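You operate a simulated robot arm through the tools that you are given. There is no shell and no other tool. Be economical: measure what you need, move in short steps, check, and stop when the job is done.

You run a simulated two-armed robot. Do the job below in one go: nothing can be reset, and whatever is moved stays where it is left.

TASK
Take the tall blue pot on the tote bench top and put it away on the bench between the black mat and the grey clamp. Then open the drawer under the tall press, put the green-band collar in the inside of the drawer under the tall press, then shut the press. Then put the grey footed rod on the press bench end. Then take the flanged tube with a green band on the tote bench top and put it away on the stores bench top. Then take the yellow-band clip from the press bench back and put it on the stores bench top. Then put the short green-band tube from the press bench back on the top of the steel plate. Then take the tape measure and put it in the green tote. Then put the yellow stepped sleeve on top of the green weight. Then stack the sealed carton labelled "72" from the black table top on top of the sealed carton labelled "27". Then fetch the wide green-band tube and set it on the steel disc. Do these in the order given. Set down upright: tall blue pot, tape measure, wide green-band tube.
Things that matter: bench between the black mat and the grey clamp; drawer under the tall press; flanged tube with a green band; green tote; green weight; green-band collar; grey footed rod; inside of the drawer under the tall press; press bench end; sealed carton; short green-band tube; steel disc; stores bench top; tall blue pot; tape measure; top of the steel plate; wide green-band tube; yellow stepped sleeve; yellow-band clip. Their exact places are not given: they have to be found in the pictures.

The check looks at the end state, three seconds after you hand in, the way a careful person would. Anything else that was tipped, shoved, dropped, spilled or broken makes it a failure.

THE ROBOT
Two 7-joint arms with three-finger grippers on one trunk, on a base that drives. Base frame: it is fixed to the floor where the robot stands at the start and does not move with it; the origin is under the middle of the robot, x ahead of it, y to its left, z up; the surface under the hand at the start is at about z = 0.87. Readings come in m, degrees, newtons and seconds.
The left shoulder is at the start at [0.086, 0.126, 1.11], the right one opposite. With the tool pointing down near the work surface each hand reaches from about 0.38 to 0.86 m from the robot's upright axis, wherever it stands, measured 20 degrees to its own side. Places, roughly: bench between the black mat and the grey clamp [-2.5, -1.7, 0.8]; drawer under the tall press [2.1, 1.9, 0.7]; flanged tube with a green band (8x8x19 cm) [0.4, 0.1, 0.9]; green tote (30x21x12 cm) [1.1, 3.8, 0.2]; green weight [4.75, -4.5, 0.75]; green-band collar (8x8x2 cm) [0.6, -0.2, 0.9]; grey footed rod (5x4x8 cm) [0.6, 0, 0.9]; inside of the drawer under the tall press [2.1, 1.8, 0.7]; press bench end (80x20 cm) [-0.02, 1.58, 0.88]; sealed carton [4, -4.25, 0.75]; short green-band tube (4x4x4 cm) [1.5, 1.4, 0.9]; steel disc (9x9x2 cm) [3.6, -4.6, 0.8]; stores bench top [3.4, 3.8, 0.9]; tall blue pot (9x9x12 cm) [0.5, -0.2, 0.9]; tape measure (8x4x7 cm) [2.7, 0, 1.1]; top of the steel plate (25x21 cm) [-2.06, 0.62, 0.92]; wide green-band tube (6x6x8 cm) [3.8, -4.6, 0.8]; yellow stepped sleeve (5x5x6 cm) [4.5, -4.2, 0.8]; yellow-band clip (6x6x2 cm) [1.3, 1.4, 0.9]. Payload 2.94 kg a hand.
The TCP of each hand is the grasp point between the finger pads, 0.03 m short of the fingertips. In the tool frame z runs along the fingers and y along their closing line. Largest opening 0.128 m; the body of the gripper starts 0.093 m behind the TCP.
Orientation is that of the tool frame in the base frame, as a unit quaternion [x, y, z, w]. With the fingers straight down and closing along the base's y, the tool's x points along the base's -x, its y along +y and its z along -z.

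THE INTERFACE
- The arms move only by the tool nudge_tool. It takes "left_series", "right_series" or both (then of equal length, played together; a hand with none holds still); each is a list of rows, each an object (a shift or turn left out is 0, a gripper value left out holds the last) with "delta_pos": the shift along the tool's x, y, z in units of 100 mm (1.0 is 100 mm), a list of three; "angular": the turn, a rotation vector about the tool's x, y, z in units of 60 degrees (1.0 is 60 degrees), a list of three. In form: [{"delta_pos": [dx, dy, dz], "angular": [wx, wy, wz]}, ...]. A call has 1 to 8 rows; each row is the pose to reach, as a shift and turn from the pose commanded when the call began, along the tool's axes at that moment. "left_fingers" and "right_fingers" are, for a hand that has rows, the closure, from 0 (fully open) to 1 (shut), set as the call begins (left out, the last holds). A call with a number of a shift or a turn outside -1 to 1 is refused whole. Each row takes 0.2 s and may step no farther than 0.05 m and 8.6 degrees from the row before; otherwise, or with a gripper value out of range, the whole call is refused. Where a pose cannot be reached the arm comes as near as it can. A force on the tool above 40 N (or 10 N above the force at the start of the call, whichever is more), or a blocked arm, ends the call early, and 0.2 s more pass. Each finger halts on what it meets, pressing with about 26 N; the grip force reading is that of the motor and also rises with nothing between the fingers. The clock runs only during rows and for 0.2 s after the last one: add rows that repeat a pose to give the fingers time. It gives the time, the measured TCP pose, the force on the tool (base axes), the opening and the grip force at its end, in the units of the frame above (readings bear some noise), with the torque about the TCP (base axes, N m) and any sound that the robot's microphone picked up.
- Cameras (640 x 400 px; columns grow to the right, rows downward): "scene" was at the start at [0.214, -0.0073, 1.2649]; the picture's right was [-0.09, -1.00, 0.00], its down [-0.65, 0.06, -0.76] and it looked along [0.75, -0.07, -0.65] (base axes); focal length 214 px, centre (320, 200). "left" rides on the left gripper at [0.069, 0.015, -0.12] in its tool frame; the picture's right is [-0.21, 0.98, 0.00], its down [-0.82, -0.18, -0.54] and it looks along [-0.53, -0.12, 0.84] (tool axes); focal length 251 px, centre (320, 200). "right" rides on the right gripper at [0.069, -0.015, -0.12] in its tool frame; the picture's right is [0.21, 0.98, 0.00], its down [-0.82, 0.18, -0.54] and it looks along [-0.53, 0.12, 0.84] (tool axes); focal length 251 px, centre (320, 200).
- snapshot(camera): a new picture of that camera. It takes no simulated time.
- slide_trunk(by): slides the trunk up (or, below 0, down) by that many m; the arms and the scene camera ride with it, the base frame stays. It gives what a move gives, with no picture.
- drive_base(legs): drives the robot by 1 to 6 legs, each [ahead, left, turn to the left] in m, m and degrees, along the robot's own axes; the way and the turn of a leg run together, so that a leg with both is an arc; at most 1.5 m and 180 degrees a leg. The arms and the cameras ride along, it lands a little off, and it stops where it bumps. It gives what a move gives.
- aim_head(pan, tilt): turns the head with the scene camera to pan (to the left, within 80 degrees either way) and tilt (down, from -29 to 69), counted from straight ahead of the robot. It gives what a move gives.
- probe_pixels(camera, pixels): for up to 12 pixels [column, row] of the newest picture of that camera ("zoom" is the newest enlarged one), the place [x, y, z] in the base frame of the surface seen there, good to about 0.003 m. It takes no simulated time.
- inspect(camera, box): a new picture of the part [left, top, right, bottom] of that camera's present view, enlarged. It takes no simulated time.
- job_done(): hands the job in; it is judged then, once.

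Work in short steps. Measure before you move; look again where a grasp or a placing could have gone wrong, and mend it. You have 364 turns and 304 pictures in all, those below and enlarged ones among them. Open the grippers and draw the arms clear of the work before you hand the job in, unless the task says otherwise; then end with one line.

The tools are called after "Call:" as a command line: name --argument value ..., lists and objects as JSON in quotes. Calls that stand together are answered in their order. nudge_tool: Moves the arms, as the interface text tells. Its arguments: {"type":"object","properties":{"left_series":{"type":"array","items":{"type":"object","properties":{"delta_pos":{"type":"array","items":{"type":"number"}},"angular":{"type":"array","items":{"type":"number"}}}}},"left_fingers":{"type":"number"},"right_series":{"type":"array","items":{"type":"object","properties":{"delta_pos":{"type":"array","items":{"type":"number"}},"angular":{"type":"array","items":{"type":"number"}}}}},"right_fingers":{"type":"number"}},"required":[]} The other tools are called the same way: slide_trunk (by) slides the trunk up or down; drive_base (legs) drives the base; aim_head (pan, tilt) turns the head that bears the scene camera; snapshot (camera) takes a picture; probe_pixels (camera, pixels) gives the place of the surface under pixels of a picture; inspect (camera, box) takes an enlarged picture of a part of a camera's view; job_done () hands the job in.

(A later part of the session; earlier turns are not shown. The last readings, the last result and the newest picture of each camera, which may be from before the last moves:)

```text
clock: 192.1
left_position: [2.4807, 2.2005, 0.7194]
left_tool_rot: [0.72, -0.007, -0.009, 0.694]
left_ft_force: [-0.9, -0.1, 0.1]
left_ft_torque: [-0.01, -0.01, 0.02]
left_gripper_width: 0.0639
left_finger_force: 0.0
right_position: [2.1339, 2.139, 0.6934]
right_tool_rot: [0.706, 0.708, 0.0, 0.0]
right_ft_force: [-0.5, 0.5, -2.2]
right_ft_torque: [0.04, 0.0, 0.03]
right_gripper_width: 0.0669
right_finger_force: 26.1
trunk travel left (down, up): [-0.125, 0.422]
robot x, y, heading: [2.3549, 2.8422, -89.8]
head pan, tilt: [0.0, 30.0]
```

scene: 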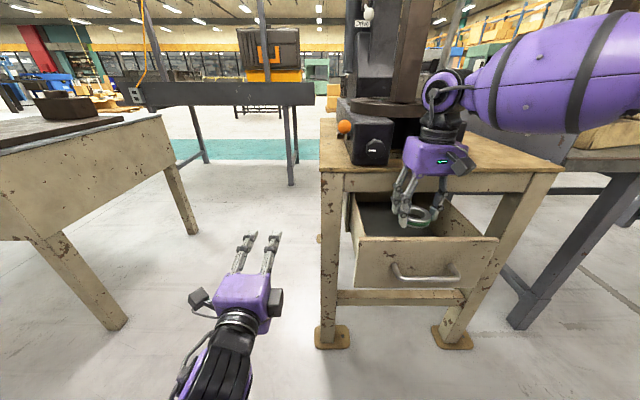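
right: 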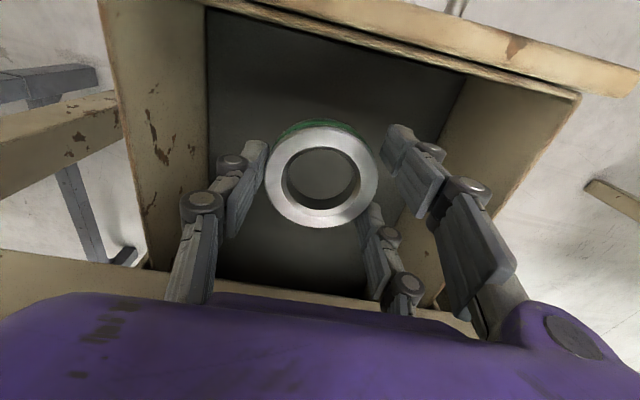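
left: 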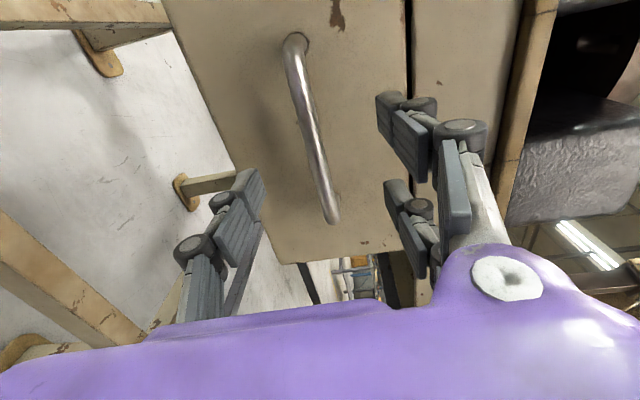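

Call:
nudge_tool --right_series '[{"delta_pos": [0, 0, 0.02]}, {"delta_pos": [0, 0, 0.04]}, {"delta_pos": [0, 0, 0.05]}]'

```text
clock: 192.9
left_position: [2.4811, 2.2004, 0.7207]
left_tool_rot: [0.72, -0.007, -0.01, 0.694]
left_ft_force: [0.6, -0.5, -0.2]
left_ft_torque: [0.0, 0.03, -0.02]
left_gripper_width: 0.064
left_finger_force: 0.2
right_position: [2.1337, 2.1398, 0.691]
right_tool_rot: [0.706, 0.708, -0.001, 0.001]
right_ft_force: [-5.2, -2.5, 16.3]
right_ft_torque: [-0.22, 0.18, 0.02]
right_gripper_width: 0.0664
right_finger_force: 26.3
trunk travel left (down, up): [-0.125, 0.422]
robot x, y, heading: [2.3588, 2.8422, -89.8]
head pan, tilt: [0.0, 30.0]
```

Contact with the drawer floor. Releasing and raising out.

Call:
nudge_tool --right_series '[{"delta_pos": [0, 0, 0]}, {"delta_pos": [0, 0, 0]}, {"delta_pos": [0, 0, -0.4]}, {"delta_pos": [0, 0, -0.8]}, {"delta_pos": [0, 0, -1]}]' --right_fingers 0.25

Call:
nudge_tool --right_series '[{"delta_pos": [0, 0, -0.4]}, {"delta_pos": [0, 0, -0.8]}, {"delta_pos": [0.3, 0, -1]}, {"delta_pos": [0.7, 0, -1]}, {"delta_pos": [1, 0, -1]}]' --right_fingers 0.25

Call:
snapshot --camera "scene"

```text
clock: 194.1
left_position: [2.4817, 2.2004, 0.7202]
left_tool_rot: [0.72, -0.007, -0.01, 0.694]
left_ft_force: [-0.1, -0.1, 0.6]
left_ft_torque: [0.0, 0.01, 0.01]
left_gripper_width: 0.0639
left_finger_force: 0.1
right_position: [2.1327, 2.1407, 0.7898]
right_tool_rot: [0.706, 0.708, 0.0, 0.0]
right_ft_force: [0.1, -0.4, 0.1]
right_ft_torque: [0.0, -0.04, 0.01]
right_gripper_width: 0.0963
right_finger_force: 0.0
trunk travel left (down, up): [-0.125, 0.422]
robot x, y, heading: [2.3542, 2.8429, -89.7]
head pan, tilt: [0.0, 30.0]
```

```text
clock: 195.3
left_position: [2.481, 2.201, 0.72]
left_tool_rot: [0.72, -0.006, -0.009, 0.694]
left_ft_force: [0.2, -0.6, -0.4]
left_ft_torque: [0.02, 0.0, 0.0]
left_gripper_width: 0.0638
left_finger_force: 0.0
right_position: [2.1338, 2.2386, 0.8888]
right_tool_rot: [0.706, 0.708, 0.0, 0.0]
right_ft_force: [-0.1, 0.6, 0.1]
right_ft_torque: [0.01, -0.01, -0.03]
right_gripper_width: 0.0961
right_finger_force: 0.1
trunk travel left (down, up): [-0.125, 0.422]
robot x, y, heading: [2.3579, 2.847, -89.8]
head pan, tilt: [0.0, 30.0]
```

```text
253 pictures are left
```

scene: 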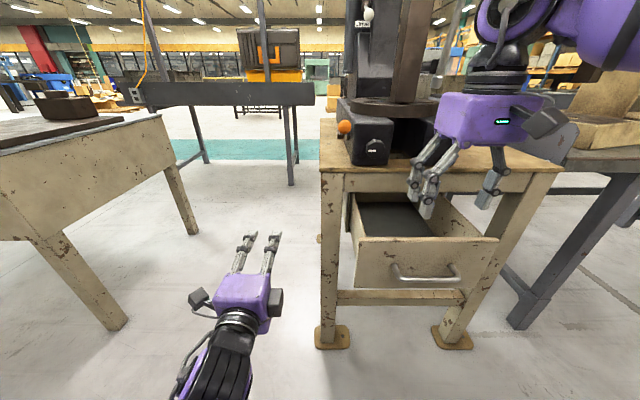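

I check with the right camera that the collar lies in the drawer, then tuck the right hand back.

Call:
snapshot --camera "right"

Call:
nudge_tool --right_series '[{"delta_pos": [0.4, 0, -0.2]}, {"delta_pos": [0.8, 0, -0.4]}, {"delta_pos": [1, 0, -0.7]}, {"delta_pos": [1, 0, -0.9]}]' --right_fingers 0

Call:
drive_base --legs '[[-0.2, 0, 0], [0, -0.34, 0]]'

Call:
snapshot --camera "left"

```text
252 pictures are left
```

right: 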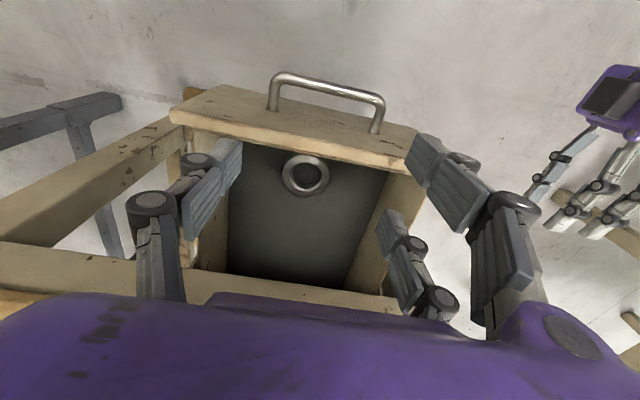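

```text
clock: 196.3
left_position: [2.4807, 2.2006, 0.7198]
left_tool_rot: [0.72, -0.007, -0.009, 0.694]
left_ft_force: [0.3, 0.1, -0.1]
left_ft_torque: [0.04, -0.03, 0.01]
left_gripper_width: 0.064
left_finger_force: 0.2
right_position: [2.1347, 2.3384, 0.9779]
right_tool_rot: [0.706, 0.708, -0.001, 0.0]
right_ft_force: [-0.1, -0.7, 0.1]
right_ft_torque: [0.0, 0.02, 0.01]
right_gripper_width: 0.128
right_finger_force: 0.0
trunk travel left (down, up): [-0.125, 0.422]
robot x, y, heading: [2.3559, 2.8429, -89.8]
head pan, tilt: [0.0, 30.0]
```

```text
clock: 201.1
left_position: [2.1357, 2.4027, 0.7207]
left_tool_rot: [0.72, -0.006, -0.008, 0.694]
left_ft_force: [-0.1, 0.2, 0.2]
left_ft_torque: [-0.01, -0.02, 0.02]
left_gripper_width: 0.0642
left_finger_force: 0.1
right_position: [1.7882, 2.54, 0.9775]
right_tool_rot: [0.706, 0.709, 0.001, 0.0]
right_ft_force: [0.5, 0.4, 0.0]
right_ft_torque: [0.02, -0.05, 0.0]
right_gripper_width: 0.1281
right_finger_force: 0.1
trunk travel left (down, up): [-0.125, 0.422]
robot x, y, heading: [2.0136, 3.0453, -89.9]
head pan, tilt: [0.0, 30.0]
```

```text
251 pictures are left
```

left: 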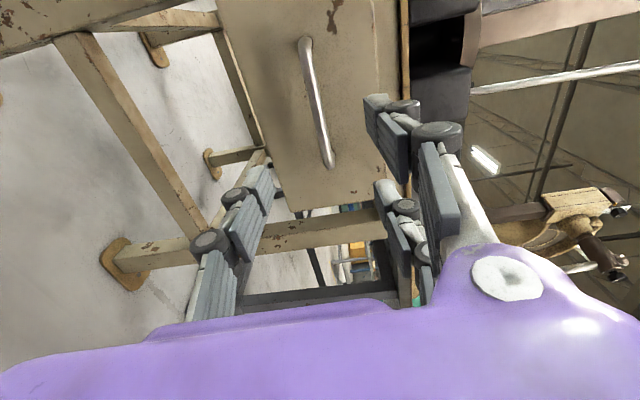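

Collar is in the drawer. Driving forward 0.125 m so the fingers straddle the bar.

Call:
drive_base --legs '[[0.125, 0, 0]]'

Call:
nudge_tool --left_series '[{"delta_pos": [0, 0, 0]}, {"delta_pos": [0, 0, 0]}, {"delta_pos": [0, 0, 0]}, {"delta_pos": [0, 0, 0]}]' --left_fingers 1

```text
clock: 202.3
left_position: [2.1355, 2.2819, 0.7199]
left_tool_rot: [0.72, -0.007, -0.009, 0.694]
left_ft_force: [0.2, -0.1, -0.7]
left_ft_torque: [-0.01, -0.05, -0.04]
left_gripper_width: 0.064
left_finger_force: 0.0
right_position: [1.7894, 2.4195, 0.9776]
right_tool_rot: [0.707, 0.707, 0.0, -0.002]
right_ft_force: [0.1, -0.3, 0.2]
right_ft_torque: [0.02, 0.01, -0.01]
right_gripper_width: 0.128
right_finger_force: 0.1
trunk travel left (down, up): [-0.125, 0.422]
robot x, y, heading: [2.0117, 2.9248, -90.2]
head pan, tilt: [0.0, 30.0]
```

```text
clock: 203.3
left_position: [2.1366, 2.2799, 0.7151]
left_tool_rot: [0.723, -0.007, -0.008, 0.691]
left_ft_force: [-2.4, 2.4, -22.5]
left_ft_torque: [0.36, -0.4, 0.11]
left_gripper_width: 0.0114
left_finger_force: 38.4
right_position: [1.7891, 2.4185, 0.9769]
right_tool_rot: [0.707, 0.707, 0.0, -0.001]
right_ft_force: [1.0, -0.2, 0.1]
right_ft_torque: [0.02, -0.01, -0.01]
right_gripper_width: 0.1281
right_finger_force: 0.1
trunk travel left (down, up): [-0.125, 0.422]
robot x, y, heading: [2.0187, 2.9237, -89.7]
head pan, tilt: [0.0, 30.0]
```

Gripped. Pushing shut by driving 0.19 m, then a gentle final arm push.

Call:
drive_base --legs '[[0.19, 0, 0]]'

Call:
nudge_tool --left_series '[{"delta_pos": [0, 0, 0.04]}, {"delta_pos": [0, 0, 0.08]}, {"delta_pos": [0, 0, 0.12]}, {"delta_pos": [0, 0, 0.16]}]'

Call:
snapshot --camera "scene"

```text
clock: 204.9
left_position: [2.1365, 2.094, 0.7162]
left_tool_rot: [0.723, -0.007, -0.01, 0.691]
left_ft_force: [-22.7, 2.3, -28.2]
left_ft_torque: [0.46, -0.43, 0.12]
left_gripper_width: 0.0113
left_finger_force: 38.3
right_position: [1.7907, 2.2299, 0.9768]
right_tool_rot: [0.705, 0.71, 0.001, -0.002]
right_ft_force: [-1.0, 0.2, 0.6]
right_ft_torque: [0.0, -0.03, 0.0]
right_gripper_width: 0.128
right_finger_force: 0.0
trunk travel left (down, up): [-0.125, 0.422]
robot x, y, heading: [2.0142, 2.7381, -89.8]
head pan, tilt: [0.0, 30.0]
```

```text
clock: 205.9
left_position: [2.1378, 2.0807, 0.7161]
left_tool_rot: [0.724, -0.007, -0.009, 0.69]
left_ft_force: [-3.2, 25.6, -11.5]
left_ft_torque: [0.2, -0.73, 0.45]
left_gripper_width: 0.0114
left_finger_force: 38.2
right_position: [1.7912, 2.2325, 0.9772]
right_tool_rot: [0.706, 0.708, 0.0, 0.0]
right_ft_force: [0.0, 0.1, -0.2]
right_ft_torque: [0.01, 0.03, 0.0]
right_gripper_width: 0.1278
right_finger_force: 0.0
trunk travel left (down, up): [-0.125, 0.422]
robot x, y, heading: [2.0124, 2.7377, -89.7]
head pan, tilt: [0.0, 30.0]
```

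```text
250 pictures are left
```

scene: 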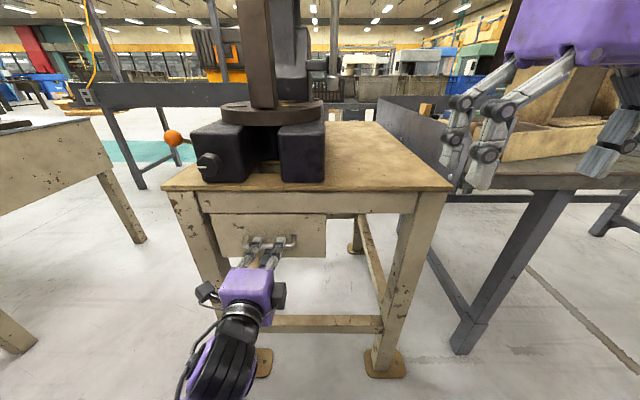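

Drawer is at its stop (25 N). Releasing and backing away; then checking the face position.

Call:
nudge_tool --left_series '[{"delta_pos": [0, 0, 0]}, {"delta_pos": [0, 0, 0]}, {"delta_pos": [0, 0, -0.3]}, {"delta_pos": [0, 0, -0.7]}, {"delta_pos": [0, 0, -1]}]' --left_fingers 0.4

Call:
snapshot --camera "scene"

Call:
probe_pixels --camera "scene" --pixels '[[240, 225], [310, 225], [220, 205], [320, 205]]'

```text
clock: 207.1
left_position: [2.1378, 2.1383, 0.7187]
left_tool_rot: [0.722, -0.007, -0.01, 0.691]
left_ft_force: [0.3, 0.3, 0.5]
left_ft_torque: [0.0, 0.04, -0.02]
left_gripper_width: 0.0767
left_finger_force: 0.0
left hand out of reach, approached as far as the arm can: row 4, 5
right_position: [1.7913, 2.233, 0.978]
right_tool_rot: [0.706, 0.709, 0.0, 0.0]
right_ft_force: [-0.2, 0.7, 0.1]
right_ft_torque: [-0.03, -0.02, 0.0]
right_gripper_width: 0.1279
right_finger_force: 0.1
trunk travel left (down, up): [-0.125, 0.422]
robot x, y, heading: [2.0148, 2.7406, -89.7]
head pan, tilt: [0.0, 30.0]
```

```text
249 pictures are left
```

scene: 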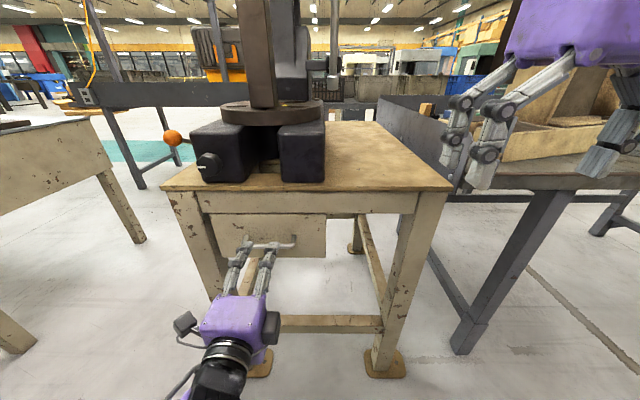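

```text
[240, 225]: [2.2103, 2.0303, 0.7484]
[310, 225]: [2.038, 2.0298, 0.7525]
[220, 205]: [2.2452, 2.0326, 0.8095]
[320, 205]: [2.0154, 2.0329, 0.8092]
```

The drawer is shut (face y=2.030). I back off, raise the trunk and return the left hand to pointing down.

Call:
drive_base --legs '[[-0.2, 0, 0]]'

Call:
slide_trunk --by 0.2

Call:
nudge_tool --left_series '[{"angular": [0.08, 0.08, -0.0835]}, {"angular": [0.16, 0.16, -0.167]}, {"angular": [0.24, 0.24, -0.25]}, {"angular": [0.32, 0.32, -0.334]}, {"angular": [0.4, 0.4, -0.417]}, {"angular": [0.48, 0.48, -0.5]}, {"angular": [0.5625, 0.5625, -0.5865]}]' --left_fingers 0

```text
clock: 208.7
left_position: [2.1371, 2.3446, 0.7199]
left_tool_rot: [0.722, -0.006, -0.01, 0.692]
left_ft_force: [0.0, 1.0, -0.2]
left_ft_torque: [0.03, -0.01, 0.0]
left_gripper_width: 0.0769
left_finger_force: 0.0
right_position: [1.79, 2.4382, 0.9776]
right_tool_rot: [0.705, 0.709, -0.001, -0.001]
right_ft_force: [-0.7, 0.3, 0.1]
right_ft_torque: [-0.03, -0.01, 0.01]
right_gripper_width: 0.1283
right_finger_force: 0.2
trunk travel left (down, up): [-0.125, 0.422]
robot x, y, heading: [2.0101, 2.9426, -89.4]
head pan, tilt: [0.0, 30.0]
```

```text
clock: 210.9
left_position: [2.1366, 2.3446, 0.9205]
left_tool_rot: [0.723, -0.006, -0.01, 0.691]
left_ft_force: [-0.4, 0.2, -0.7]
left_ft_torque: [0.0, 0.0, -0.02]
left_gripper_width: 0.0766
left_finger_force: 0.2
right_position: [1.7906, 2.4371, 1.178]
right_tool_rot: [0.705, 0.71, 0.001, 0.0]
right_ft_force: [-0.2, -0.6, 0.7]
right_ft_torque: [0.0, -0.01, -0.01]
right_gripper_width: 0.1279
right_finger_force: 0.1
trunk travel left (down, up): [-0.325, 0.222]
robot x, y, heading: [2.0075, 2.9418, -89.6]
head pan, tilt: [0.0, 30.0]
```

```text
refused: row 7 steps farther than a row can; nothing moved
```

Call:
nudge_tool --left_series '[{"angular": [0.08, 0.08, -0.0835]}, {"angular": [0.16, 0.16, -0.167]}, {"angular": [0.24, 0.24, -0.25]}, {"angular": [0.32, 0.32, -0.334]}, {"angular": [0.4, 0.4, -0.417]}, {"angular": [0.48, 0.48, -0.5]}, {"angular": [0.56, 0.56, -0.584]}]' --left_fingers 0

Call:
nudge_tool --left_series '[{"angular": [0.08, 0.08, -0.0835]}, {"angular": [0.16, 0.16, -0.167]}, {"angular": [0.24, 0.24, -0.25]}, {"angular": [0.32, 0.32, -0.334]}, {"angular": [0.4, 0.4, -0.417]}, {"angular": [0.48, 0.48, -0.5]}, {"angular": [0.56, 0.56, -0.584]}]'

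```text
clock: 212.5
left_position: [2.1373, 2.3438, 0.9192]
left_tool_rot: [0.827, 0.397, -0.007, 0.397]
left_ft_force: [-0.1, -0.6, 0.2]
left_ft_torque: [-0.02, 0.02, 0.01]
left_gripper_width: 0.1278
left_finger_force: 0.0
right_position: [1.7923, 2.4373, 1.1778]
right_tool_rot: [0.704, 0.71, 0.0, 0.0]
right_ft_force: [0.1, 0.3, 0.0]
right_ft_torque: [0.0, 0.01, 0.01]
right_gripper_width: 0.128
right_finger_force: 0.0
trunk travel left (down, up): [-0.325, 0.222]
robot x, y, heading: [2.0115, 2.9454, -89.5]
head pan, tilt: [0.0, 30.0]
```

```text
clock: 214.1
left_position: [2.1751, 2.3421, 0.9235]
left_tool_rot: [0.716, 0.698, 0.001, 0.001]
left_ft_force: [0.5, 1.2, 0.3]
left_ft_torque: [0.02, -0.01, 0.05]
left_gripper_width: 0.1278
left_finger_force: 0.0
left hand out of reach, approached as far as the arm can: row 4, 5, 6, 7
right_position: [1.792, 2.4385, 1.1794]
right_tool_rot: [0.705, 0.71, -0.001, 0.0]
right_ft_force: [0.2, 0.5, 0.3]
right_ft_torque: [-0.02, 0.0, 0.01]
right_gripper_width: 0.128
right_finger_force: 0.0
trunk travel left (down, up): [-0.325, 0.222]
robot x, y, heading: [2.0153, 2.9414, -89.7]
head pan, tilt: [0.0, 30.0]
```

Raising the left hand; then sliding along to x≈1.4 to look at the press bench's back on the way.

Call:
nudge_tool --left_series '[{"delta_pos": [0, 0, -0.45]}, {"delta_pos": [0.2, 0, -0.85]}, {"delta_pos": [0.2, 0, -1]}]'

Call:
nudge_tool --left_series '[{"delta_pos": [0, 0, -0.45]}, {"delta_pos": [0, 0, -0.9]}, {"delta_pos": [0, 0, -1]}]'

Call:
drive_base --legs '[[-0.1, -0.65, 0]]'

Call:
snapshot --camera "scene"

```text
clock: 214.7
left_position: [2.2129, 2.392, 0.9127]
left_tool_rot: [0.688, 0.719, 0.082, -0.055]
left_ft_force: [-0.7, -0.1, 0.1]
left_ft_torque: [0.0, 0.02, 0.0]
left_gripper_width: 0.128
left_finger_force: 0.0
right_position: [1.792, 2.437, 1.1784]
right_tool_rot: [0.704, 0.71, 0.0, -0.001]
right_ft_force: [0.4, -0.3, 1.4]
right_ft_torque: [0.01, -0.01, -0.02]
right_gripper_width: 0.1281
right_finger_force: 0.0
trunk travel left (down, up): [-0.325, 0.222]
robot x, y, heading: [2.0113, 2.9408, -89.5]
head pan, tilt: [0.0, 30.0]
stopped in row 3 (left hand): the arm was blocked; the commanded pose is now the measured one
```

```text
clock: 215.4
left_position: [2.2349, 2.3981, 0.9339]
left_tool_rot: [0.666, 0.726, 0.141, -0.097]
left_ft_force: [0.1, -0.4, 0.2]
left_ft_torque: [0.0, -0.01, 0.01]
left_gripper_width: 0.1277
left_finger_force: 0.0
right_position: [1.7912, 2.4388, 1.1789]
right_tool_rot: [0.704, 0.71, -0.001, 0.0]
right_ft_force: [0.1, 0.5, -0.4]
right_ft_torque: [0.04, -0.01, 0.0]
right_gripper_width: 0.1281
right_finger_force: 0.0
trunk travel left (down, up): [-0.325, 0.222]
robot x, y, heading: [2.0154, 2.9437, -89.3]
head pan, tilt: [0.0, 30.0]
stopped in row 3 (left hand): the arm was blocked; the commanded pose is now the measured one
```

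```text
clock: 221.6
left_position: [1.5827, 2.4911, 0.9346]
left_tool_rot: [0.664, 0.728, 0.141, -0.096]
left_ft_force: [-0.7, -0.2, 0.9]
left_ft_torque: [-0.01, -0.01, -0.02]
left_gripper_width: 0.1281
left_finger_force: 0.1
right_position: [1.1406, 2.5279, 1.1776]
right_tool_rot: [0.702, 0.712, 0.0, 0.0]
right_ft_force: [-0.1, 0.2, 0.2]
right_ft_torque: [-0.02, -0.01, 0.01]
right_gripper_width: 0.1281
right_finger_force: 0.0
trunk travel left (down, up): [-0.325, 0.222]
robot x, y, heading: [1.3551, 3.0342, -88.9]
head pan, tilt: [0.0, 30.0]
```

```text
248 pictures are left
```

scene: 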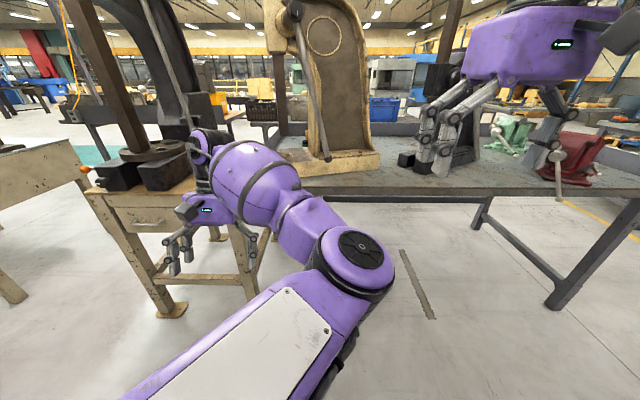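

The left arm has folded with its elbow inward. I try extending it forward and levelling to unwind it.

Call:
nudge_tool --left_series '[{"delta_pos": [-0.4, 0, 0]}, {"delta_pos": [-0.8, 0, -0.1]}, {"delta_pos": [-1, 0.3, -0.3]}, {"delta_pos": [-1, 0.6, -0.6]}]'

Call:
snapshot --camera "scene"

```text
clock: 222.6
left_position: [1.6494, 2.3801, 0.9623]
left_tool_rot: [0.665, 0.728, 0.14, -0.097]
left_ft_force: [0.0, -0.3, 0.5]
left_ft_torque: [-0.03, -0.01, -0.01]
left_gripper_width: 0.128
left_finger_force: 0.1
right_position: [1.1406, 2.5286, 1.1796]
right_tool_rot: [0.702, 0.713, -0.001, -0.001]
right_ft_force: [0.0, -0.5, -0.1]
right_ft_torque: [-0.01, -0.03, -0.01]
right_gripper_width: 0.1278
right_finger_force: 0.0
trunk travel left (down, up): [-0.325, 0.222]
robot x, y, heading: [1.357, 3.036, -89.0]
head pan, tilt: [0.0, 30.0]
```

```text
247 pictures are left
```

scene: 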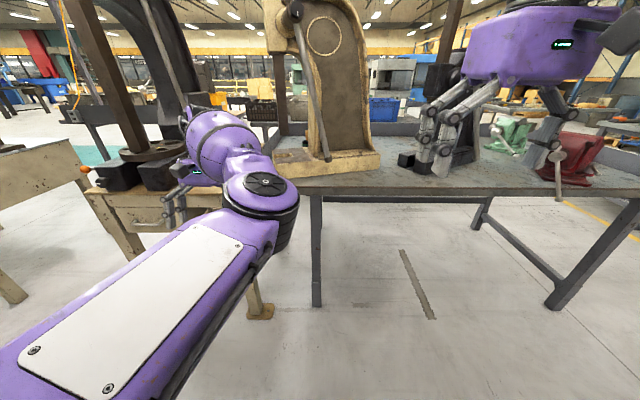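

It moves freely again. Continue: raise and extend further while levelling the tool.

Call:
nudge_tool --left_series '[{"delta_pos": [-0.2, 0.2, -0.3]}, {"delta_pos": [-0.4, 0.3, -0.6]}, {"delta_pos": [-0.5, 0.4, -0.9]}, {"delta_pos": [-0.6, 0.4, -1]}]'

Call:
nudge_tool --left_series '[{"angular": [0, 0.1, 0]}, {"angular": [0, 0.2, 0]}, {"angular": [0, 0.3, 0]}, {"angular": [0, 0.33, 0]}]'

Call:
snapshot --camera "scene"

```text
clock: 223.6
left_position: [1.6932, 2.3212, 1.0318]
left_tool_rot: [0.664, 0.728, 0.14, -0.096]
left_ft_force: [0.1, -0.9, -0.5]
left_ft_torque: [-0.01, 0.01, -0.01]
left_gripper_width: 0.128
left_finger_force: 0.0
left hand out of reach, approached as far as the arm can: row 3, 4
right_position: [1.1398, 2.526, 1.178]
right_tool_rot: [0.702, 0.712, 0.0, -0.002]
right_ft_force: [0.2, -0.4, -0.1]
right_ft_torque: [0.03, 0.01, 0.0]
right_gripper_width: 0.128
right_finger_force: 0.1
trunk travel left (down, up): [-0.325, 0.222]
robot x, y, heading: [1.3577, 3.0368, -88.7]
head pan, tilt: [0.0, 30.0]
```

```text
clock: 224.6
left_position: [1.6909, 2.4155, 1.034]
left_tool_rot: [0.63, 0.701, 0.252, -0.219]
left_ft_force: [-0.6, 0.9, 0.4]
left_ft_torque: [-0.07, 0.0, -0.04]
left_gripper_width: 0.1282
left_finger_force: 0.0
left hand out of reach, approached as far as the arm can: row 1, 2, 3, 4
right_position: [1.1394, 2.529, 1.1784]
right_tool_rot: [0.701, 0.713, 0.0, 0.001]
right_ft_force: [0.2, 0.5, -0.2]
right_ft_torque: [-0.06, -0.01, -0.04]
right_gripper_width: 0.1281
right_finger_force: 0.1
trunk travel left (down, up): [-0.325, 0.222]
robot x, y, heading: [1.3532, 3.037, -89.1]
head pan, tilt: [0.0, 30.0]
```

```text
246 pictures are left
```

scene: 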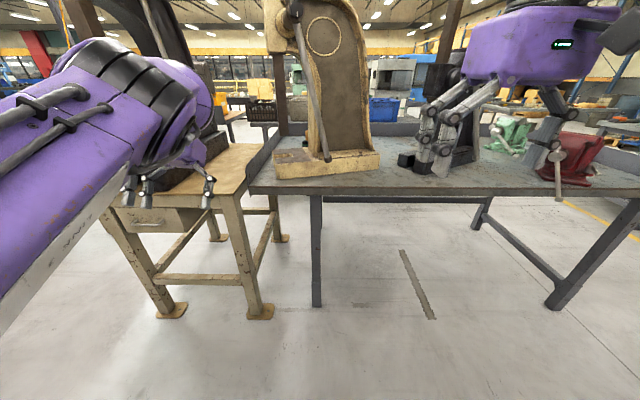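

The elbow is back outside. The tool is tilted 39°; I rotate it back to straight down.

Call:
nudge_tool --left_series '[{"angular": [0.009, -0.13, 0.02]}, {"angular": [0.018, -0.26, 0.04]}, {"angular": [0.027, -0.39, 0.06]}, {"angular": [0.036, -0.52, 0.08]}, {"angular": [0.045, -0.649, 0.097]}]'

Call:
snapshot --camera "scene"

```text
clock: 225.8
left_position: [1.6906, 2.4141, 1.0342]
left_tool_rot: [0.707, 0.707, -0.001, 0.001]
left_ft_force: [-0.6, -0.2, -0.3]
left_ft_torque: [0.01, 0.02, -0.02]
left_gripper_width: 0.1281
left_finger_force: 0.1
right_position: [1.1415, 2.5275, 1.1783]
right_tool_rot: [0.701, 0.713, -0.001, 0.001]
right_ft_force: [0.2, 0.5, -0.2]
right_ft_torque: [0.03, -0.01, -0.01]
right_gripper_width: 0.1281
right_finger_force: 0.1
trunk travel left (down, up): [-0.325, 0.222]
robot x, y, heading: [1.3532, 3.0358, -89.0]
head pan, tilt: [0.0, 30.0]
```

```text
245 pictures are left
```

scene: 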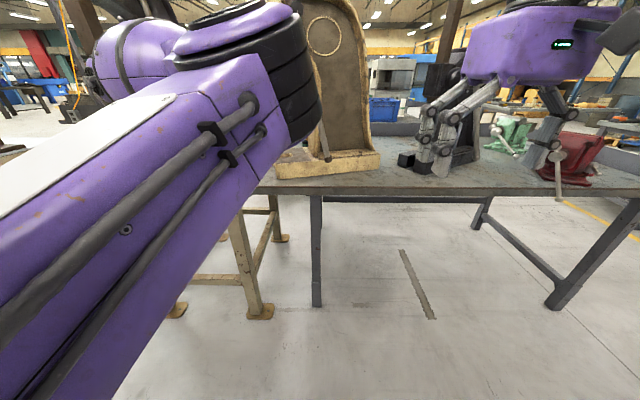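

Tool is straight down. Raising it toward its usual carry height.

Call:
nudge_tool --left_series '[{"delta_pos": [0, 0, -0.4]}, {"delta_pos": [0, 0, -0.8]}, {"delta_pos": [0, 0, -1]}, {"delta_pos": [0.3, 0, -1]}, {"delta_pos": [0.6, 0, -1]}]'

Call:
nudge_tool --left_series '[{"delta_pos": [0, -0.3, -0.3]}, {"delta_pos": [0.2, -0.6, -0.4]}, {"delta_pos": [0.5, -0.9, -0.4]}, {"delta_pos": [0.8, -1, -0.4]}]'

Call:
snapshot --camera "scene"

```text
clock: 227.0
left_position: [1.6906, 2.4739, 1.1353]
left_tool_rot: [0.706, 0.708, 0.001, -0.001]
left_ft_force: [-0.6, 0.3, 0.9]
left_ft_torque: [-0.01, -0.01, 0.0]
left_gripper_width: 0.1281
left_finger_force: 0.2
right_position: [1.1399, 2.5278, 1.1783]
right_tool_rot: [0.701, 0.713, -0.001, 0.0]
right_ft_force: [0.5, -0.4, 0.2]
right_ft_torque: [-0.01, 0.0, 0.0]
right_gripper_width: 0.128
right_finger_force: 0.1
trunk travel left (down, up): [-0.325, 0.222]
robot x, y, heading: [1.3548, 3.0351, -89.2]
head pan, tilt: [0.0, 30.0]
```

```text
clock: 228.2
left_position: [1.6226, 2.5578, 1.1664]
left_tool_rot: [0.676, 0.736, -0.008, -0.02]
left_ft_force: [0.8, 0.0, 0.4]
left_ft_torque: [-0.02, -0.03, -0.01]
left_gripper_width: 0.1281
left_finger_force: 0.0
right_position: [1.1394, 2.5273, 1.1777]
right_tool_rot: [0.701, 0.713, 0.0, -0.001]
right_ft_force: [0.8, 0.4, -0.3]
right_ft_torque: [-0.01, -0.05, -0.01]
right_gripper_width: 0.1281
right_finger_force: 0.0
trunk travel left (down, up): [-0.325, 0.222]
robot x, y, heading: [1.3586, 3.0366, -89.1]
head pan, tilt: [0.0, 30.0]
stopped in row 4 (left hand): the arm was blocked; the commanded pose is now the measured one
```

```text
244 pictures are left
```

scene: 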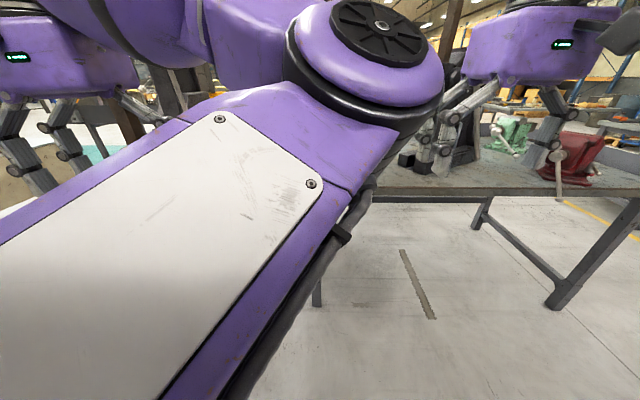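

The elbow still sits inboard. I extend the arm outward again and yaw the hand negatively (opposite to the earlier roll), which should drag the elbow back outside.

Call:
nudge_tool --left_series '[{"delta_pos": [-0.3, 0.3, 0], "angular": [0, 0, -0.1]}, {"delta_pos": [-0.6, 0.6, 0.1], "angular": [0, 0, -0.22]}, {"delta_pos": [-0.9, 0.9, 0.1], "angular": [0, 0, -0.35]}, {"delta_pos": [-0.9, 0.9, 0.1], "angular": [0, 0, -0.49]}, {"delta_pos": [-0.9, 0.9, 0.1], "angular": [0, 0, -0.63]}, {"delta_pos": [-0.9, 0.9, 0.1], "angular": [0, 0, -0.77]}, {"delta_pos": [-0.9, 0.9, 0.1], "angular": [0, 0, -0.9]}]'

Call:
snapshot --camera "scene"

```text
clock: 229.8
left_position: [1.7147, 2.4751, 1.1537]
left_tool_rot: [0.272, 0.962, 0.0, -0.021]
left_ft_force: [0.5, -0.1, 0.6]
left_ft_torque: [0.02, -0.02, -0.01]
left_gripper_width: 0.1281
left_finger_force: 0.0
right_position: [1.1404, 2.5275, 1.1787]
right_tool_rot: [0.701, 0.713, -0.001, -0.001]
right_ft_force: [0.1, -0.3, -0.4]
right_ft_torque: [0.0, 0.01, 0.01]
right_gripper_width: 0.1284
right_finger_force: 0.1
trunk travel left (down, up): [-0.325, 0.222]
robot x, y, heading: [1.3561, 3.0369, -89.3]
head pan, tilt: [0.0, 30.0]
```

```text
243 pictures are left
```

scene: 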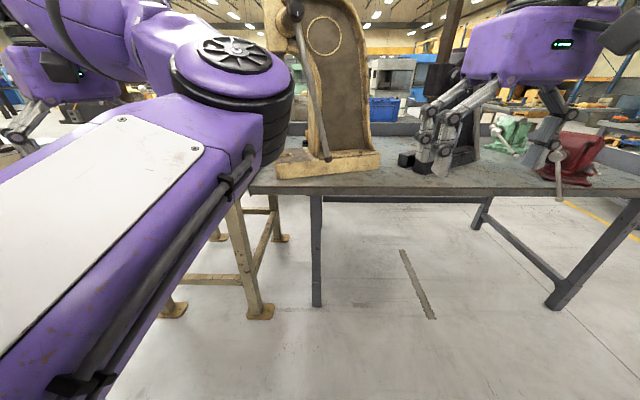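

The elbow is swinging outward. Continue the negative yaw.

Call:
nudge_tool --left_series '[{"angular": [0, 0, -0.14]}, {"angular": [0, 0, -0.28]}, {"angular": [0, 0, -0.42]}, {"angular": [0, 0, -0.56]}, {"angular": [0, 0, -0.7]}, {"angular": [0, 0, -0.84]}]'

Call:
snapshot --camera "scene"

```text
clock: 231.2
left_position: [1.7166, 2.4742, 1.1529]
left_tool_rot: [-0.165, 0.986, 0.009, -0.018]
left_ft_force: [-0.1, -0.1, 0.7]
left_ft_torque: [0.0, 0.02, -0.01]
left_gripper_width: 0.1281
left_finger_force: 0.1
right_position: [1.1411, 2.5272, 1.1782]
right_tool_rot: [0.701, 0.713, -0.001, -0.001]
right_ft_force: [-0.5, -0.2, 0.4]
right_ft_torque: [0.0, -0.01, 0.01]
right_gripper_width: 0.1281
right_finger_force: 0.0
trunk travel left (down, up): [-0.325, 0.222]
robot x, y, heading: [1.3563, 3.0366, -89.4]
head pan, tilt: [0.0, 30.0]
```

```text
242 pictures are left
```

scene: 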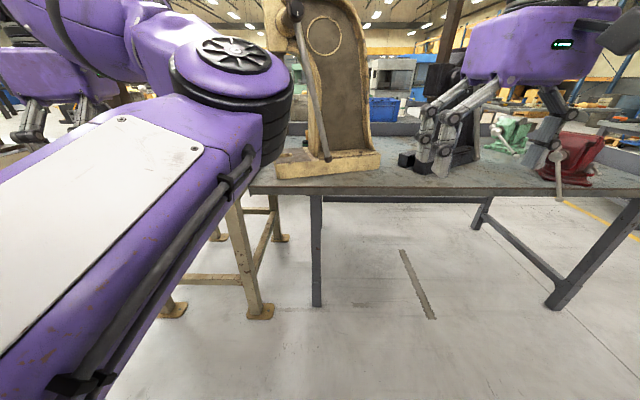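

Only the last wrist joint turned. A better way: point the hand outward, roll there (which moves the elbow), then come back. First I turn down the free lane (west) to have room.

Call:
drive_base --legs '[[0.22, 0, 0], [0, 0, -90]]'

Call:
nudge_tool --left_series '[{"angular": [0, 0, 0.14]}, {"angular": [0, 0, 0.28]}, {"angular": [0, 0, 0.42]}, {"angular": [0, 0, 0.56]}, {"angular": [0, 0, 0.7]}, {"angular": [0, 0, 0.84]}, {"angular": [0, 0, 0.97]}]'

Call:
nudge_tool --left_series '[{"angular": [0, 0, 0.14]}, {"angular": [0, 0, 0.28]}, {"angular": [0, 0, 0.42]}, {"angular": [0, 0, 0.56]}, {"angular": [0, 0, 0.7]}, {"angular": [0, 0, 0.77]}]'

Call:
nudge_tool --left_series '[{"angular": [0, -0.14, 0]}, {"angular": [0, -0.28, 0]}, {"angular": [0, -0.42, 0]}, {"angular": [0, -0.56, 0]}, {"angular": [0, -0.7, 0]}, {"angular": [0, -0.84, 0]}, {"angular": [0, -0.98, 0]}]'

Call:
snapshot --camera "scene"

```text
clock: 236.7
left_position: [0.8047, 2.4478, 1.1538]
left_tool_rot: [0.576, 0.817, 0.02, -0.007]
left_ft_force: [-0.2, -1.0, 0.3]
left_ft_torque: [-0.04, -0.01, 0.02]
left_gripper_width: 0.1279
left_finger_force: 0.1
right_position: [0.8497, 3.0238, 1.1783]
right_tool_rot: [1.0, 0.016, 0.0, -0.001]
right_ft_force: [-0.3, 0.1, 0.1]
right_ft_torque: [-0.02, 0.01, 0.01]
right_gripper_width: 0.1282
right_finger_force: 0.0
trunk travel left (down, up): [-0.325, 0.222]
robot x, y, heading: [1.3617, 2.8157, -178.2]
head pan, tilt: [0.0, 30.0]
```

```text
clock: 238.3
left_position: [0.805, 2.4475, 1.1538]
left_tool_rot: [0.901, 0.434, 0.013, -0.015]
left_ft_force: [0.4, 0.6, -0.3]
left_ft_torque: [-0.02, -0.03, 0.0]
left_gripper_width: 0.128
left_finger_force: 0.1
right_position: [0.849, 3.0243, 1.1779]
right_tool_rot: [1.0, 0.016, 0.0, 0.0]
right_ft_force: [0.0, -0.4, 0.0]
right_ft_torque: [0.0, 0.0, -0.04]
right_gripper_width: 0.1281
right_finger_force: 0.1
trunk travel left (down, up): [-0.325, 0.222]
robot x, y, heading: [1.363, 2.8159, -178.3]
head pan, tilt: [0.0, 30.0]
```

```text
clock: 239.7
left_position: [0.8055, 2.4459, 1.1539]
left_tool_rot: [0.999, 0.045, 0.007, -0.019]
left_ft_force: [0.1, -0.8, -0.1]
left_ft_torque: [0.0, 0.01, 0.03]
left_gripper_width: 0.1279
left_finger_force: 0.1
right_position: [0.8498, 3.0248, 1.1779]
right_tool_rot: [1.0, 0.016, 0.0, -0.001]
right_ft_force: [-0.7, -0.1, 0.5]
right_ft_torque: [-0.01, -0.02, 0.01]
right_gripper_width: 0.1277
right_finger_force: 0.1
trunk travel left (down, up): [-0.325, 0.222]
robot x, y, heading: [1.3583, 2.8167, -178.1]
head pan, tilt: [0.0, 30.0]
```

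```text
clock: 241.3
left_position: [0.8055, 2.4471, 1.1547]
left_tool_rot: [0.873, 0.049, -0.485, 0.007]
left_ft_force: [-0.1, -0.1, -0.5]
left_ft_torque: [-0.02, 0.02, 0.02]
left_gripper_width: 0.1281
left_finger_force: 0.0
right_position: [0.8495, 3.0238, 1.1775]
right_tool_rot: [1.0, 0.015, 0.0, -0.002]
right_ft_force: [0.3, 0.5, 0.3]
right_ft_torque: [-0.01, -0.02, 0.0]
right_gripper_width: 0.128
right_finger_force: 0.0
trunk travel left (down, up): [-0.325, 0.222]
robot x, y, heading: [1.3616, 2.8149, -178.1]
head pan, tilt: [0.0, 30.0]
```

```text
241 pictures are left
```

scene: 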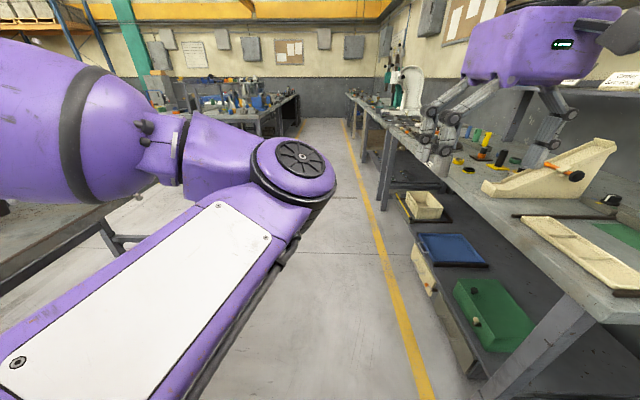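

The upper arm crosses in front with the elbow inboard. Straightening the arm ahead, then rolling negative.

Call:
nudge_tool --left_series '[{"delta_pos": [-0.2, 0, 0.35]}, {"delta_pos": [-0.4, 0, 0.7]}, {"delta_pos": [-0.55, 0, 1.0]}]'

Call:
nudge_tool --left_series '[{"delta_pos": [-0.2, 0, 0.35], "angular": [0, -0.1, 0]}, {"delta_pos": [-0.4, 0, 0.7], "angular": [0, -0.2, 0]}, {"delta_pos": [-0.55, 0, 1.0], "angular": [0, -0.3, 0]}, {"delta_pos": [-0.6, 0, 1.0], "angular": [0, -0.4, 0]}]'

Call:
snapshot --camera "scene"

```text
clock: 242.1
left_position: [0.6924, 2.4379, 1.1463]
left_tool_rot: [0.874, 0.05, -0.484, 0.006]
left_ft_force: [0.1, -0.4, 0.3]
left_ft_torque: [0.01, -0.01, -0.03]
left_gripper_width: 0.1279
left_finger_force: 0.1
right_position: [0.8495, 3.0241, 1.1786]
right_tool_rot: [1.0, 0.016, 0.002, -0.001]
right_ft_force: [-0.8, -0.4, -0.2]
right_ft_torque: [-0.04, 0.0, 0.0]
right_gripper_width: 0.1281
right_finger_force: 0.1
trunk travel left (down, up): [-0.325, 0.222]
robot x, y, heading: [1.3615, 2.8175, -178.6]
head pan, tilt: [0.0, 30.0]
```

```text
clock: 243.1
left_position: [0.5756, 2.4262, 1.1449]
left_tool_rot: [0.753, 0.048, -0.656, 0.016]
left_ft_force: [-0.2, -0.2, -0.4]
left_ft_torque: [0.0, -0.01, 0.03]
left_gripper_width: 0.128
left_finger_force: 0.1
right_position: [0.8508, 3.0242, 1.1784]
right_tool_rot: [1.0, 0.015, -0.001, -0.001]
right_ft_force: [0.3, 0.0, 0.1]
right_ft_torque: [-0.03, 0.01, 0.01]
right_gripper_width: 0.1282
right_finger_force: 0.1
trunk travel left (down, up): [-0.325, 0.222]
robot x, y, heading: [1.3631, 2.8192, -178.0]
head pan, tilt: [0.0, 30.0]
```

```text
240 pictures are left
```

scene: 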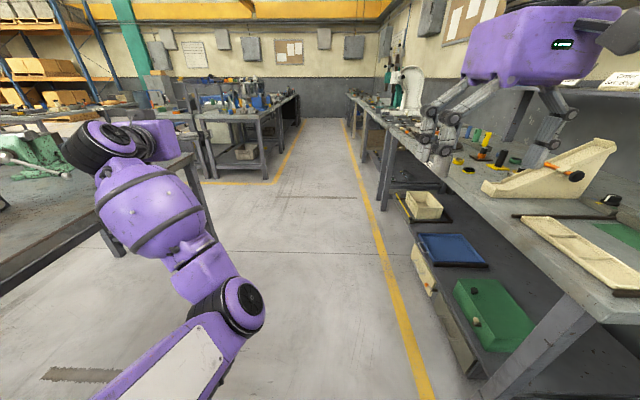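

Hand points straight ahead. Rolling it negative about its axis, 59° at a time.

Call:
nudge_tool --left_series '[{"angular": [0, 0, -0.14]}, {"angular": [0, 0, -0.28]}, {"angular": [0, 0, -0.42]}, {"angular": [0, 0, -0.56]}, {"angular": [0, 0, -0.7]}, {"angular": [0, 0, -0.84]}, {"angular": [0, 0, -0.98]}]'

Call:
snapshot --camera "scene"

```text
clock: 244.7
left_position: [0.576, 2.4266, 1.1454]
left_tool_rot: [0.633, 0.411, -0.579, -0.309]
left_ft_force: [0.0, 0.1, 0.7]
left_ft_torque: [0.0, -0.01, 0.0]
left_gripper_width: 0.1278
left_finger_force: 0.1
right_position: [0.8499, 3.0238, 1.1779]
right_tool_rot: [1.0, 0.016, 0.0, -0.002]
right_ft_force: [0.0, 0.3, -0.1]
right_ft_torque: [-0.01, 0.02, -0.01]
right_gripper_width: 0.1279
right_finger_force: 0.1
trunk travel left (down, up): [-0.325, 0.222]
robot x, y, heading: [1.3601, 2.8128, -178.3]
head pan, tilt: [0.0, 30.0]
```

```text
239 pictures are left
```

scene: 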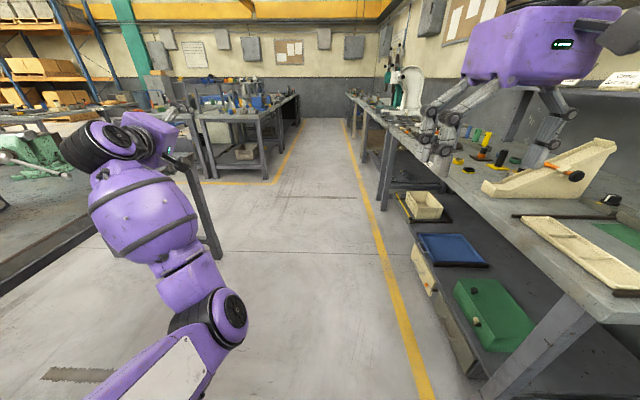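

The elbow shifts left slightly. I extend further so the arm is straighter and continue to roll.

Call:
nudge_tool --left_series '[{"delta_pos": [0, 0, 0.35]}, {"delta_pos": [0, 0, 0.7]}, {"delta_pos": [0, 0, 1.0]}]'

Call:
nudge_tool --left_series '[{"angular": [0, 0, -0.14]}, {"angular": [0, 0, -0.28]}, {"angular": [0, 0, -0.42]}, {"angular": [0, 0, -0.56]}, {"angular": [0, 0, -0.7]}, {"angular": [0, 0, -0.84]}, {"angular": [0, 0, -0.98]}]'

Call:
snapshot --camera "scene"

```text
clock: 245.5
left_position: [0.4752, 2.4179, 1.1296]
left_tool_rot: [0.634, 0.41, -0.579, -0.307]
left_ft_force: [-1.1, -0.7, 0.5]
left_ft_torque: [-0.04, 0.03, -0.01]
left_gripper_width: 0.1278
left_finger_force: 0.0
right_position: [0.8494, 3.0231, 1.1778]
right_tool_rot: [1.0, 0.015, 0.001, -0.001]
right_ft_force: [-0.1, -0.1, -0.3]
right_ft_torque: [0.0, -0.03, -0.04]
right_gripper_width: 0.1283
right_finger_force: 0.2
trunk travel left (down, up): [-0.325, 0.222]
robot x, y, heading: [1.3589, 2.8146, -177.9]
head pan, tilt: [0.0, 30.0]
```

```text
clock: 247.1
left_position: [0.4761, 2.4181, 1.1304]
left_tool_rot: [0.35, 0.669, -0.352, -0.553]
left_ft_force: [-0.6, -0.3, 0.4]
left_ft_torque: [0.02, 0.04, -0.01]
left_gripper_width: 0.1282
left_finger_force: 0.0
right_position: [0.85, 3.0244, 1.1761]
right_tool_rot: [1.0, 0.015, 0.0, 0.0]
right_ft_force: [-0.2, 0.5, -0.4]
right_ft_torque: [-0.02, -0.01, -0.01]
right_gripper_width: 0.1281
right_finger_force: 0.0
trunk travel left (down, up): [-0.325, 0.222]
robot x, y, heading: [1.3583, 2.8149, -178.3]
head pan, tilt: [0.0, 30.0]
```

```text
238 pictures are left
```

scene: 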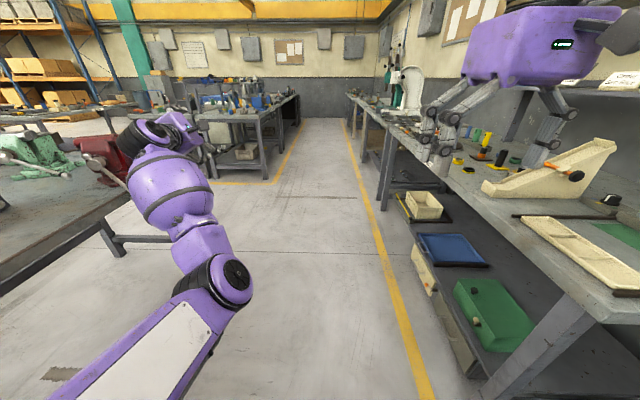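

Elbow is low and central. I keep rolling negative; once the last wrist joint hits its limit the elbow must swing.

Call:
nudge_tool --left_series '[{"angular": [0, 0, -0.14]}, {"angular": [0, 0, -0.28]}, {"angular": [0, 0, -0.42]}, {"angular": [0, 0, -0.56]}, {"angular": [0, 0, -0.7]}, {"angular": [0, 0, -0.84]}, {"angular": [0, 0, -0.98]}]'

Call:
nudge_tool --left_series '[{"angular": [0, 0, -0.14]}, {"angular": [0, 0, -0.28]}, {"angular": [0, 0, -0.42]}, {"angular": [0, 0, -0.56]}, {"angular": [0, 0, -0.7]}, {"angular": [0, 0, -0.84]}, {"angular": [0, 0, -0.98]}]'

Call:
snapshot --camera "scene"

```text
clock: 248.7
left_position: [0.4766, 2.4184, 1.1298]
left_tool_rot: [-0.024, 0.754, -0.035, -0.655]
left_ft_force: [-0.2, -0.2, 0.9]
left_ft_torque: [-0.04, -0.03, 0.01]
left_gripper_width: 0.1283
left_finger_force: 0.1
right_position: [0.8488, 3.0228, 1.1785]
right_tool_rot: [1.0, 0.016, -0.001, -0.001]
right_ft_force: [0.4, 0.4, -0.3]
right_ft_torque: [0.02, 0.02, 0.02]
right_gripper_width: 0.1284
right_finger_force: 0.0
trunk travel left (down, up): [-0.325, 0.222]
robot x, y, heading: [1.3549, 2.8177, -178.2]
head pan, tilt: [0.0, 30.0]
```

```text
clock: 250.3
left_position: [0.4765, 2.4185, 1.1315]
left_tool_rot: [-0.391, 0.646, 0.291, -0.588]
left_ft_force: [0.3, 1.0, -0.5]
left_ft_torque: [-0.01, 0.02, 0.02]
left_gripper_width: 0.1281
left_finger_force: 0.0
right_position: [0.8509, 3.0238, 1.1786]
right_tool_rot: [1.0, 0.015, 0.0, -0.002]
right_ft_force: [-0.1, 0.8, 1.3]
right_ft_torque: [0.01, -0.01, 0.01]
right_gripper_width: 0.1278
right_finger_force: 0.1
trunk travel left (down, up): [-0.325, 0.222]
robot x, y, heading: [1.3606, 2.8158, -178.1]
head pan, tilt: [0.0, 30.0]
```

```text
237 pictures are left
```

scene: 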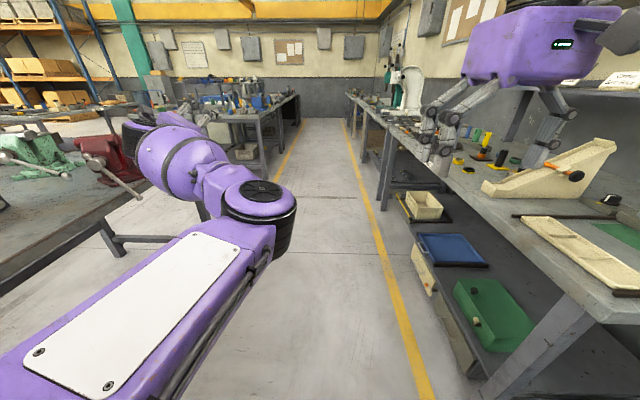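

Now the elbow is climbing on the right side; continuing the roll should take it over the top to the left.

Call:
nudge_tool --left_series '[{"angular": [0, 0, -0.14]}, {"angular": [0, 0, -0.28]}, {"angular": [0, 0, -0.42]}, {"angular": [0, 0, -0.56]}, {"angular": [0, 0, -0.7]}, {"angular": [0, 0, -0.84]}, {"angular": [0, 0, -0.98]}]'

Call:
snapshot --camera "scene"

```text
clock: 251.9
left_position: [0.4764, 2.4186, 1.1301]
left_tool_rot: [0.658, -0.372, -0.541, 0.369]
left_ft_force: [-1.0, -0.3, 0.5]
left_ft_torque: [0.0, 0.01, -0.02]
left_gripper_width: 0.1278
left_finger_force: 0.1
right_position: [0.8501, 3.0239, 1.1786]
right_tool_rot: [1.0, 0.016, 0.0, -0.001]
right_ft_force: [0.2, -0.9, 0.1]
right_ft_torque: [0.03, 0.0, 0.03]
right_gripper_width: 0.128
right_finger_force: 0.1
trunk travel left (down, up): [-0.325, 0.222]
robot x, y, heading: [1.3615, 2.8181, -178.0]
head pan, tilt: [0.0, 30.0]
```

```text
236 pictures are left
```

scene: 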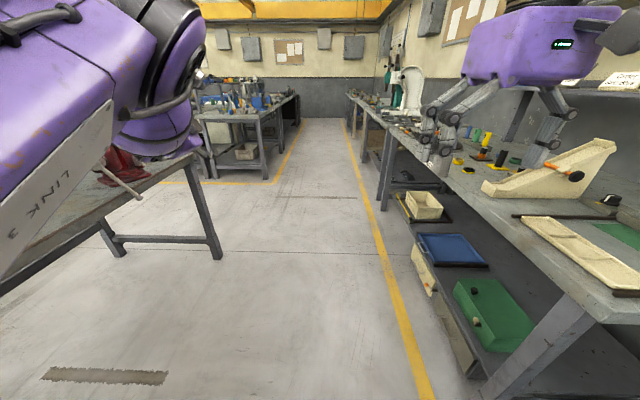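

Elbow is now up and left. One more -65° brings the roll back to neutral; then I pitch the hand down.

Call:
nudge_tool --left_series '[{"angular": [0, 0, -0.14]}, {"angular": [0, 0, -0.28]}, {"angular": [0, 0, -0.42]}, {"angular": [0, 0, -0.56]}, {"angular": [0, 0, -0.7]}, {"angular": [0, 0, -0.84]}, {"angular": [0, 0, -0.98]}, {"angular": [0, 0, -1.0]}]'

Call:
snapshot --camera "scene"

```text
clock: 253.7
left_position: [0.45, 2.4129, 1.1531]
left_tool_rot: [0.772, 0.059, -0.553, 0.308]
left_ft_force: [-0.9, -1.0, 0.0]
left_ft_torque: [-0.03, 0.03, -0.03]
left_gripper_width: 0.1278
left_finger_force: 0.1
left hand out of reach, approached as far as the arm can: row 1, 2, 3, 4, 5, 6, 7, 8
right_position: [0.8462, 3.0212, 1.1766]
right_tool_rot: [1.0, 0.017, 0.002, -0.002]
right_ft_force: [-0.4, -0.7, -0.7]
right_ft_torque: [0.1, -0.06, -0.02]
right_gripper_width: 0.128
right_finger_force: 0.1
trunk travel left (down, up): [-0.325, 0.222]
robot x, y, heading: [1.3609, 2.8178, -178.1]
head pan, tilt: [0.0, 30.0]
```

```text
235 pictures are left
```

scene: 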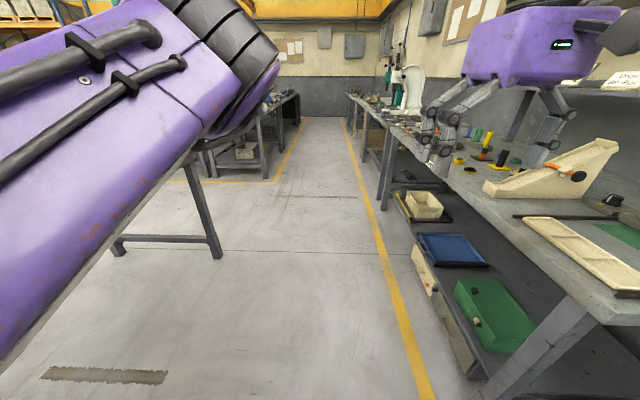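

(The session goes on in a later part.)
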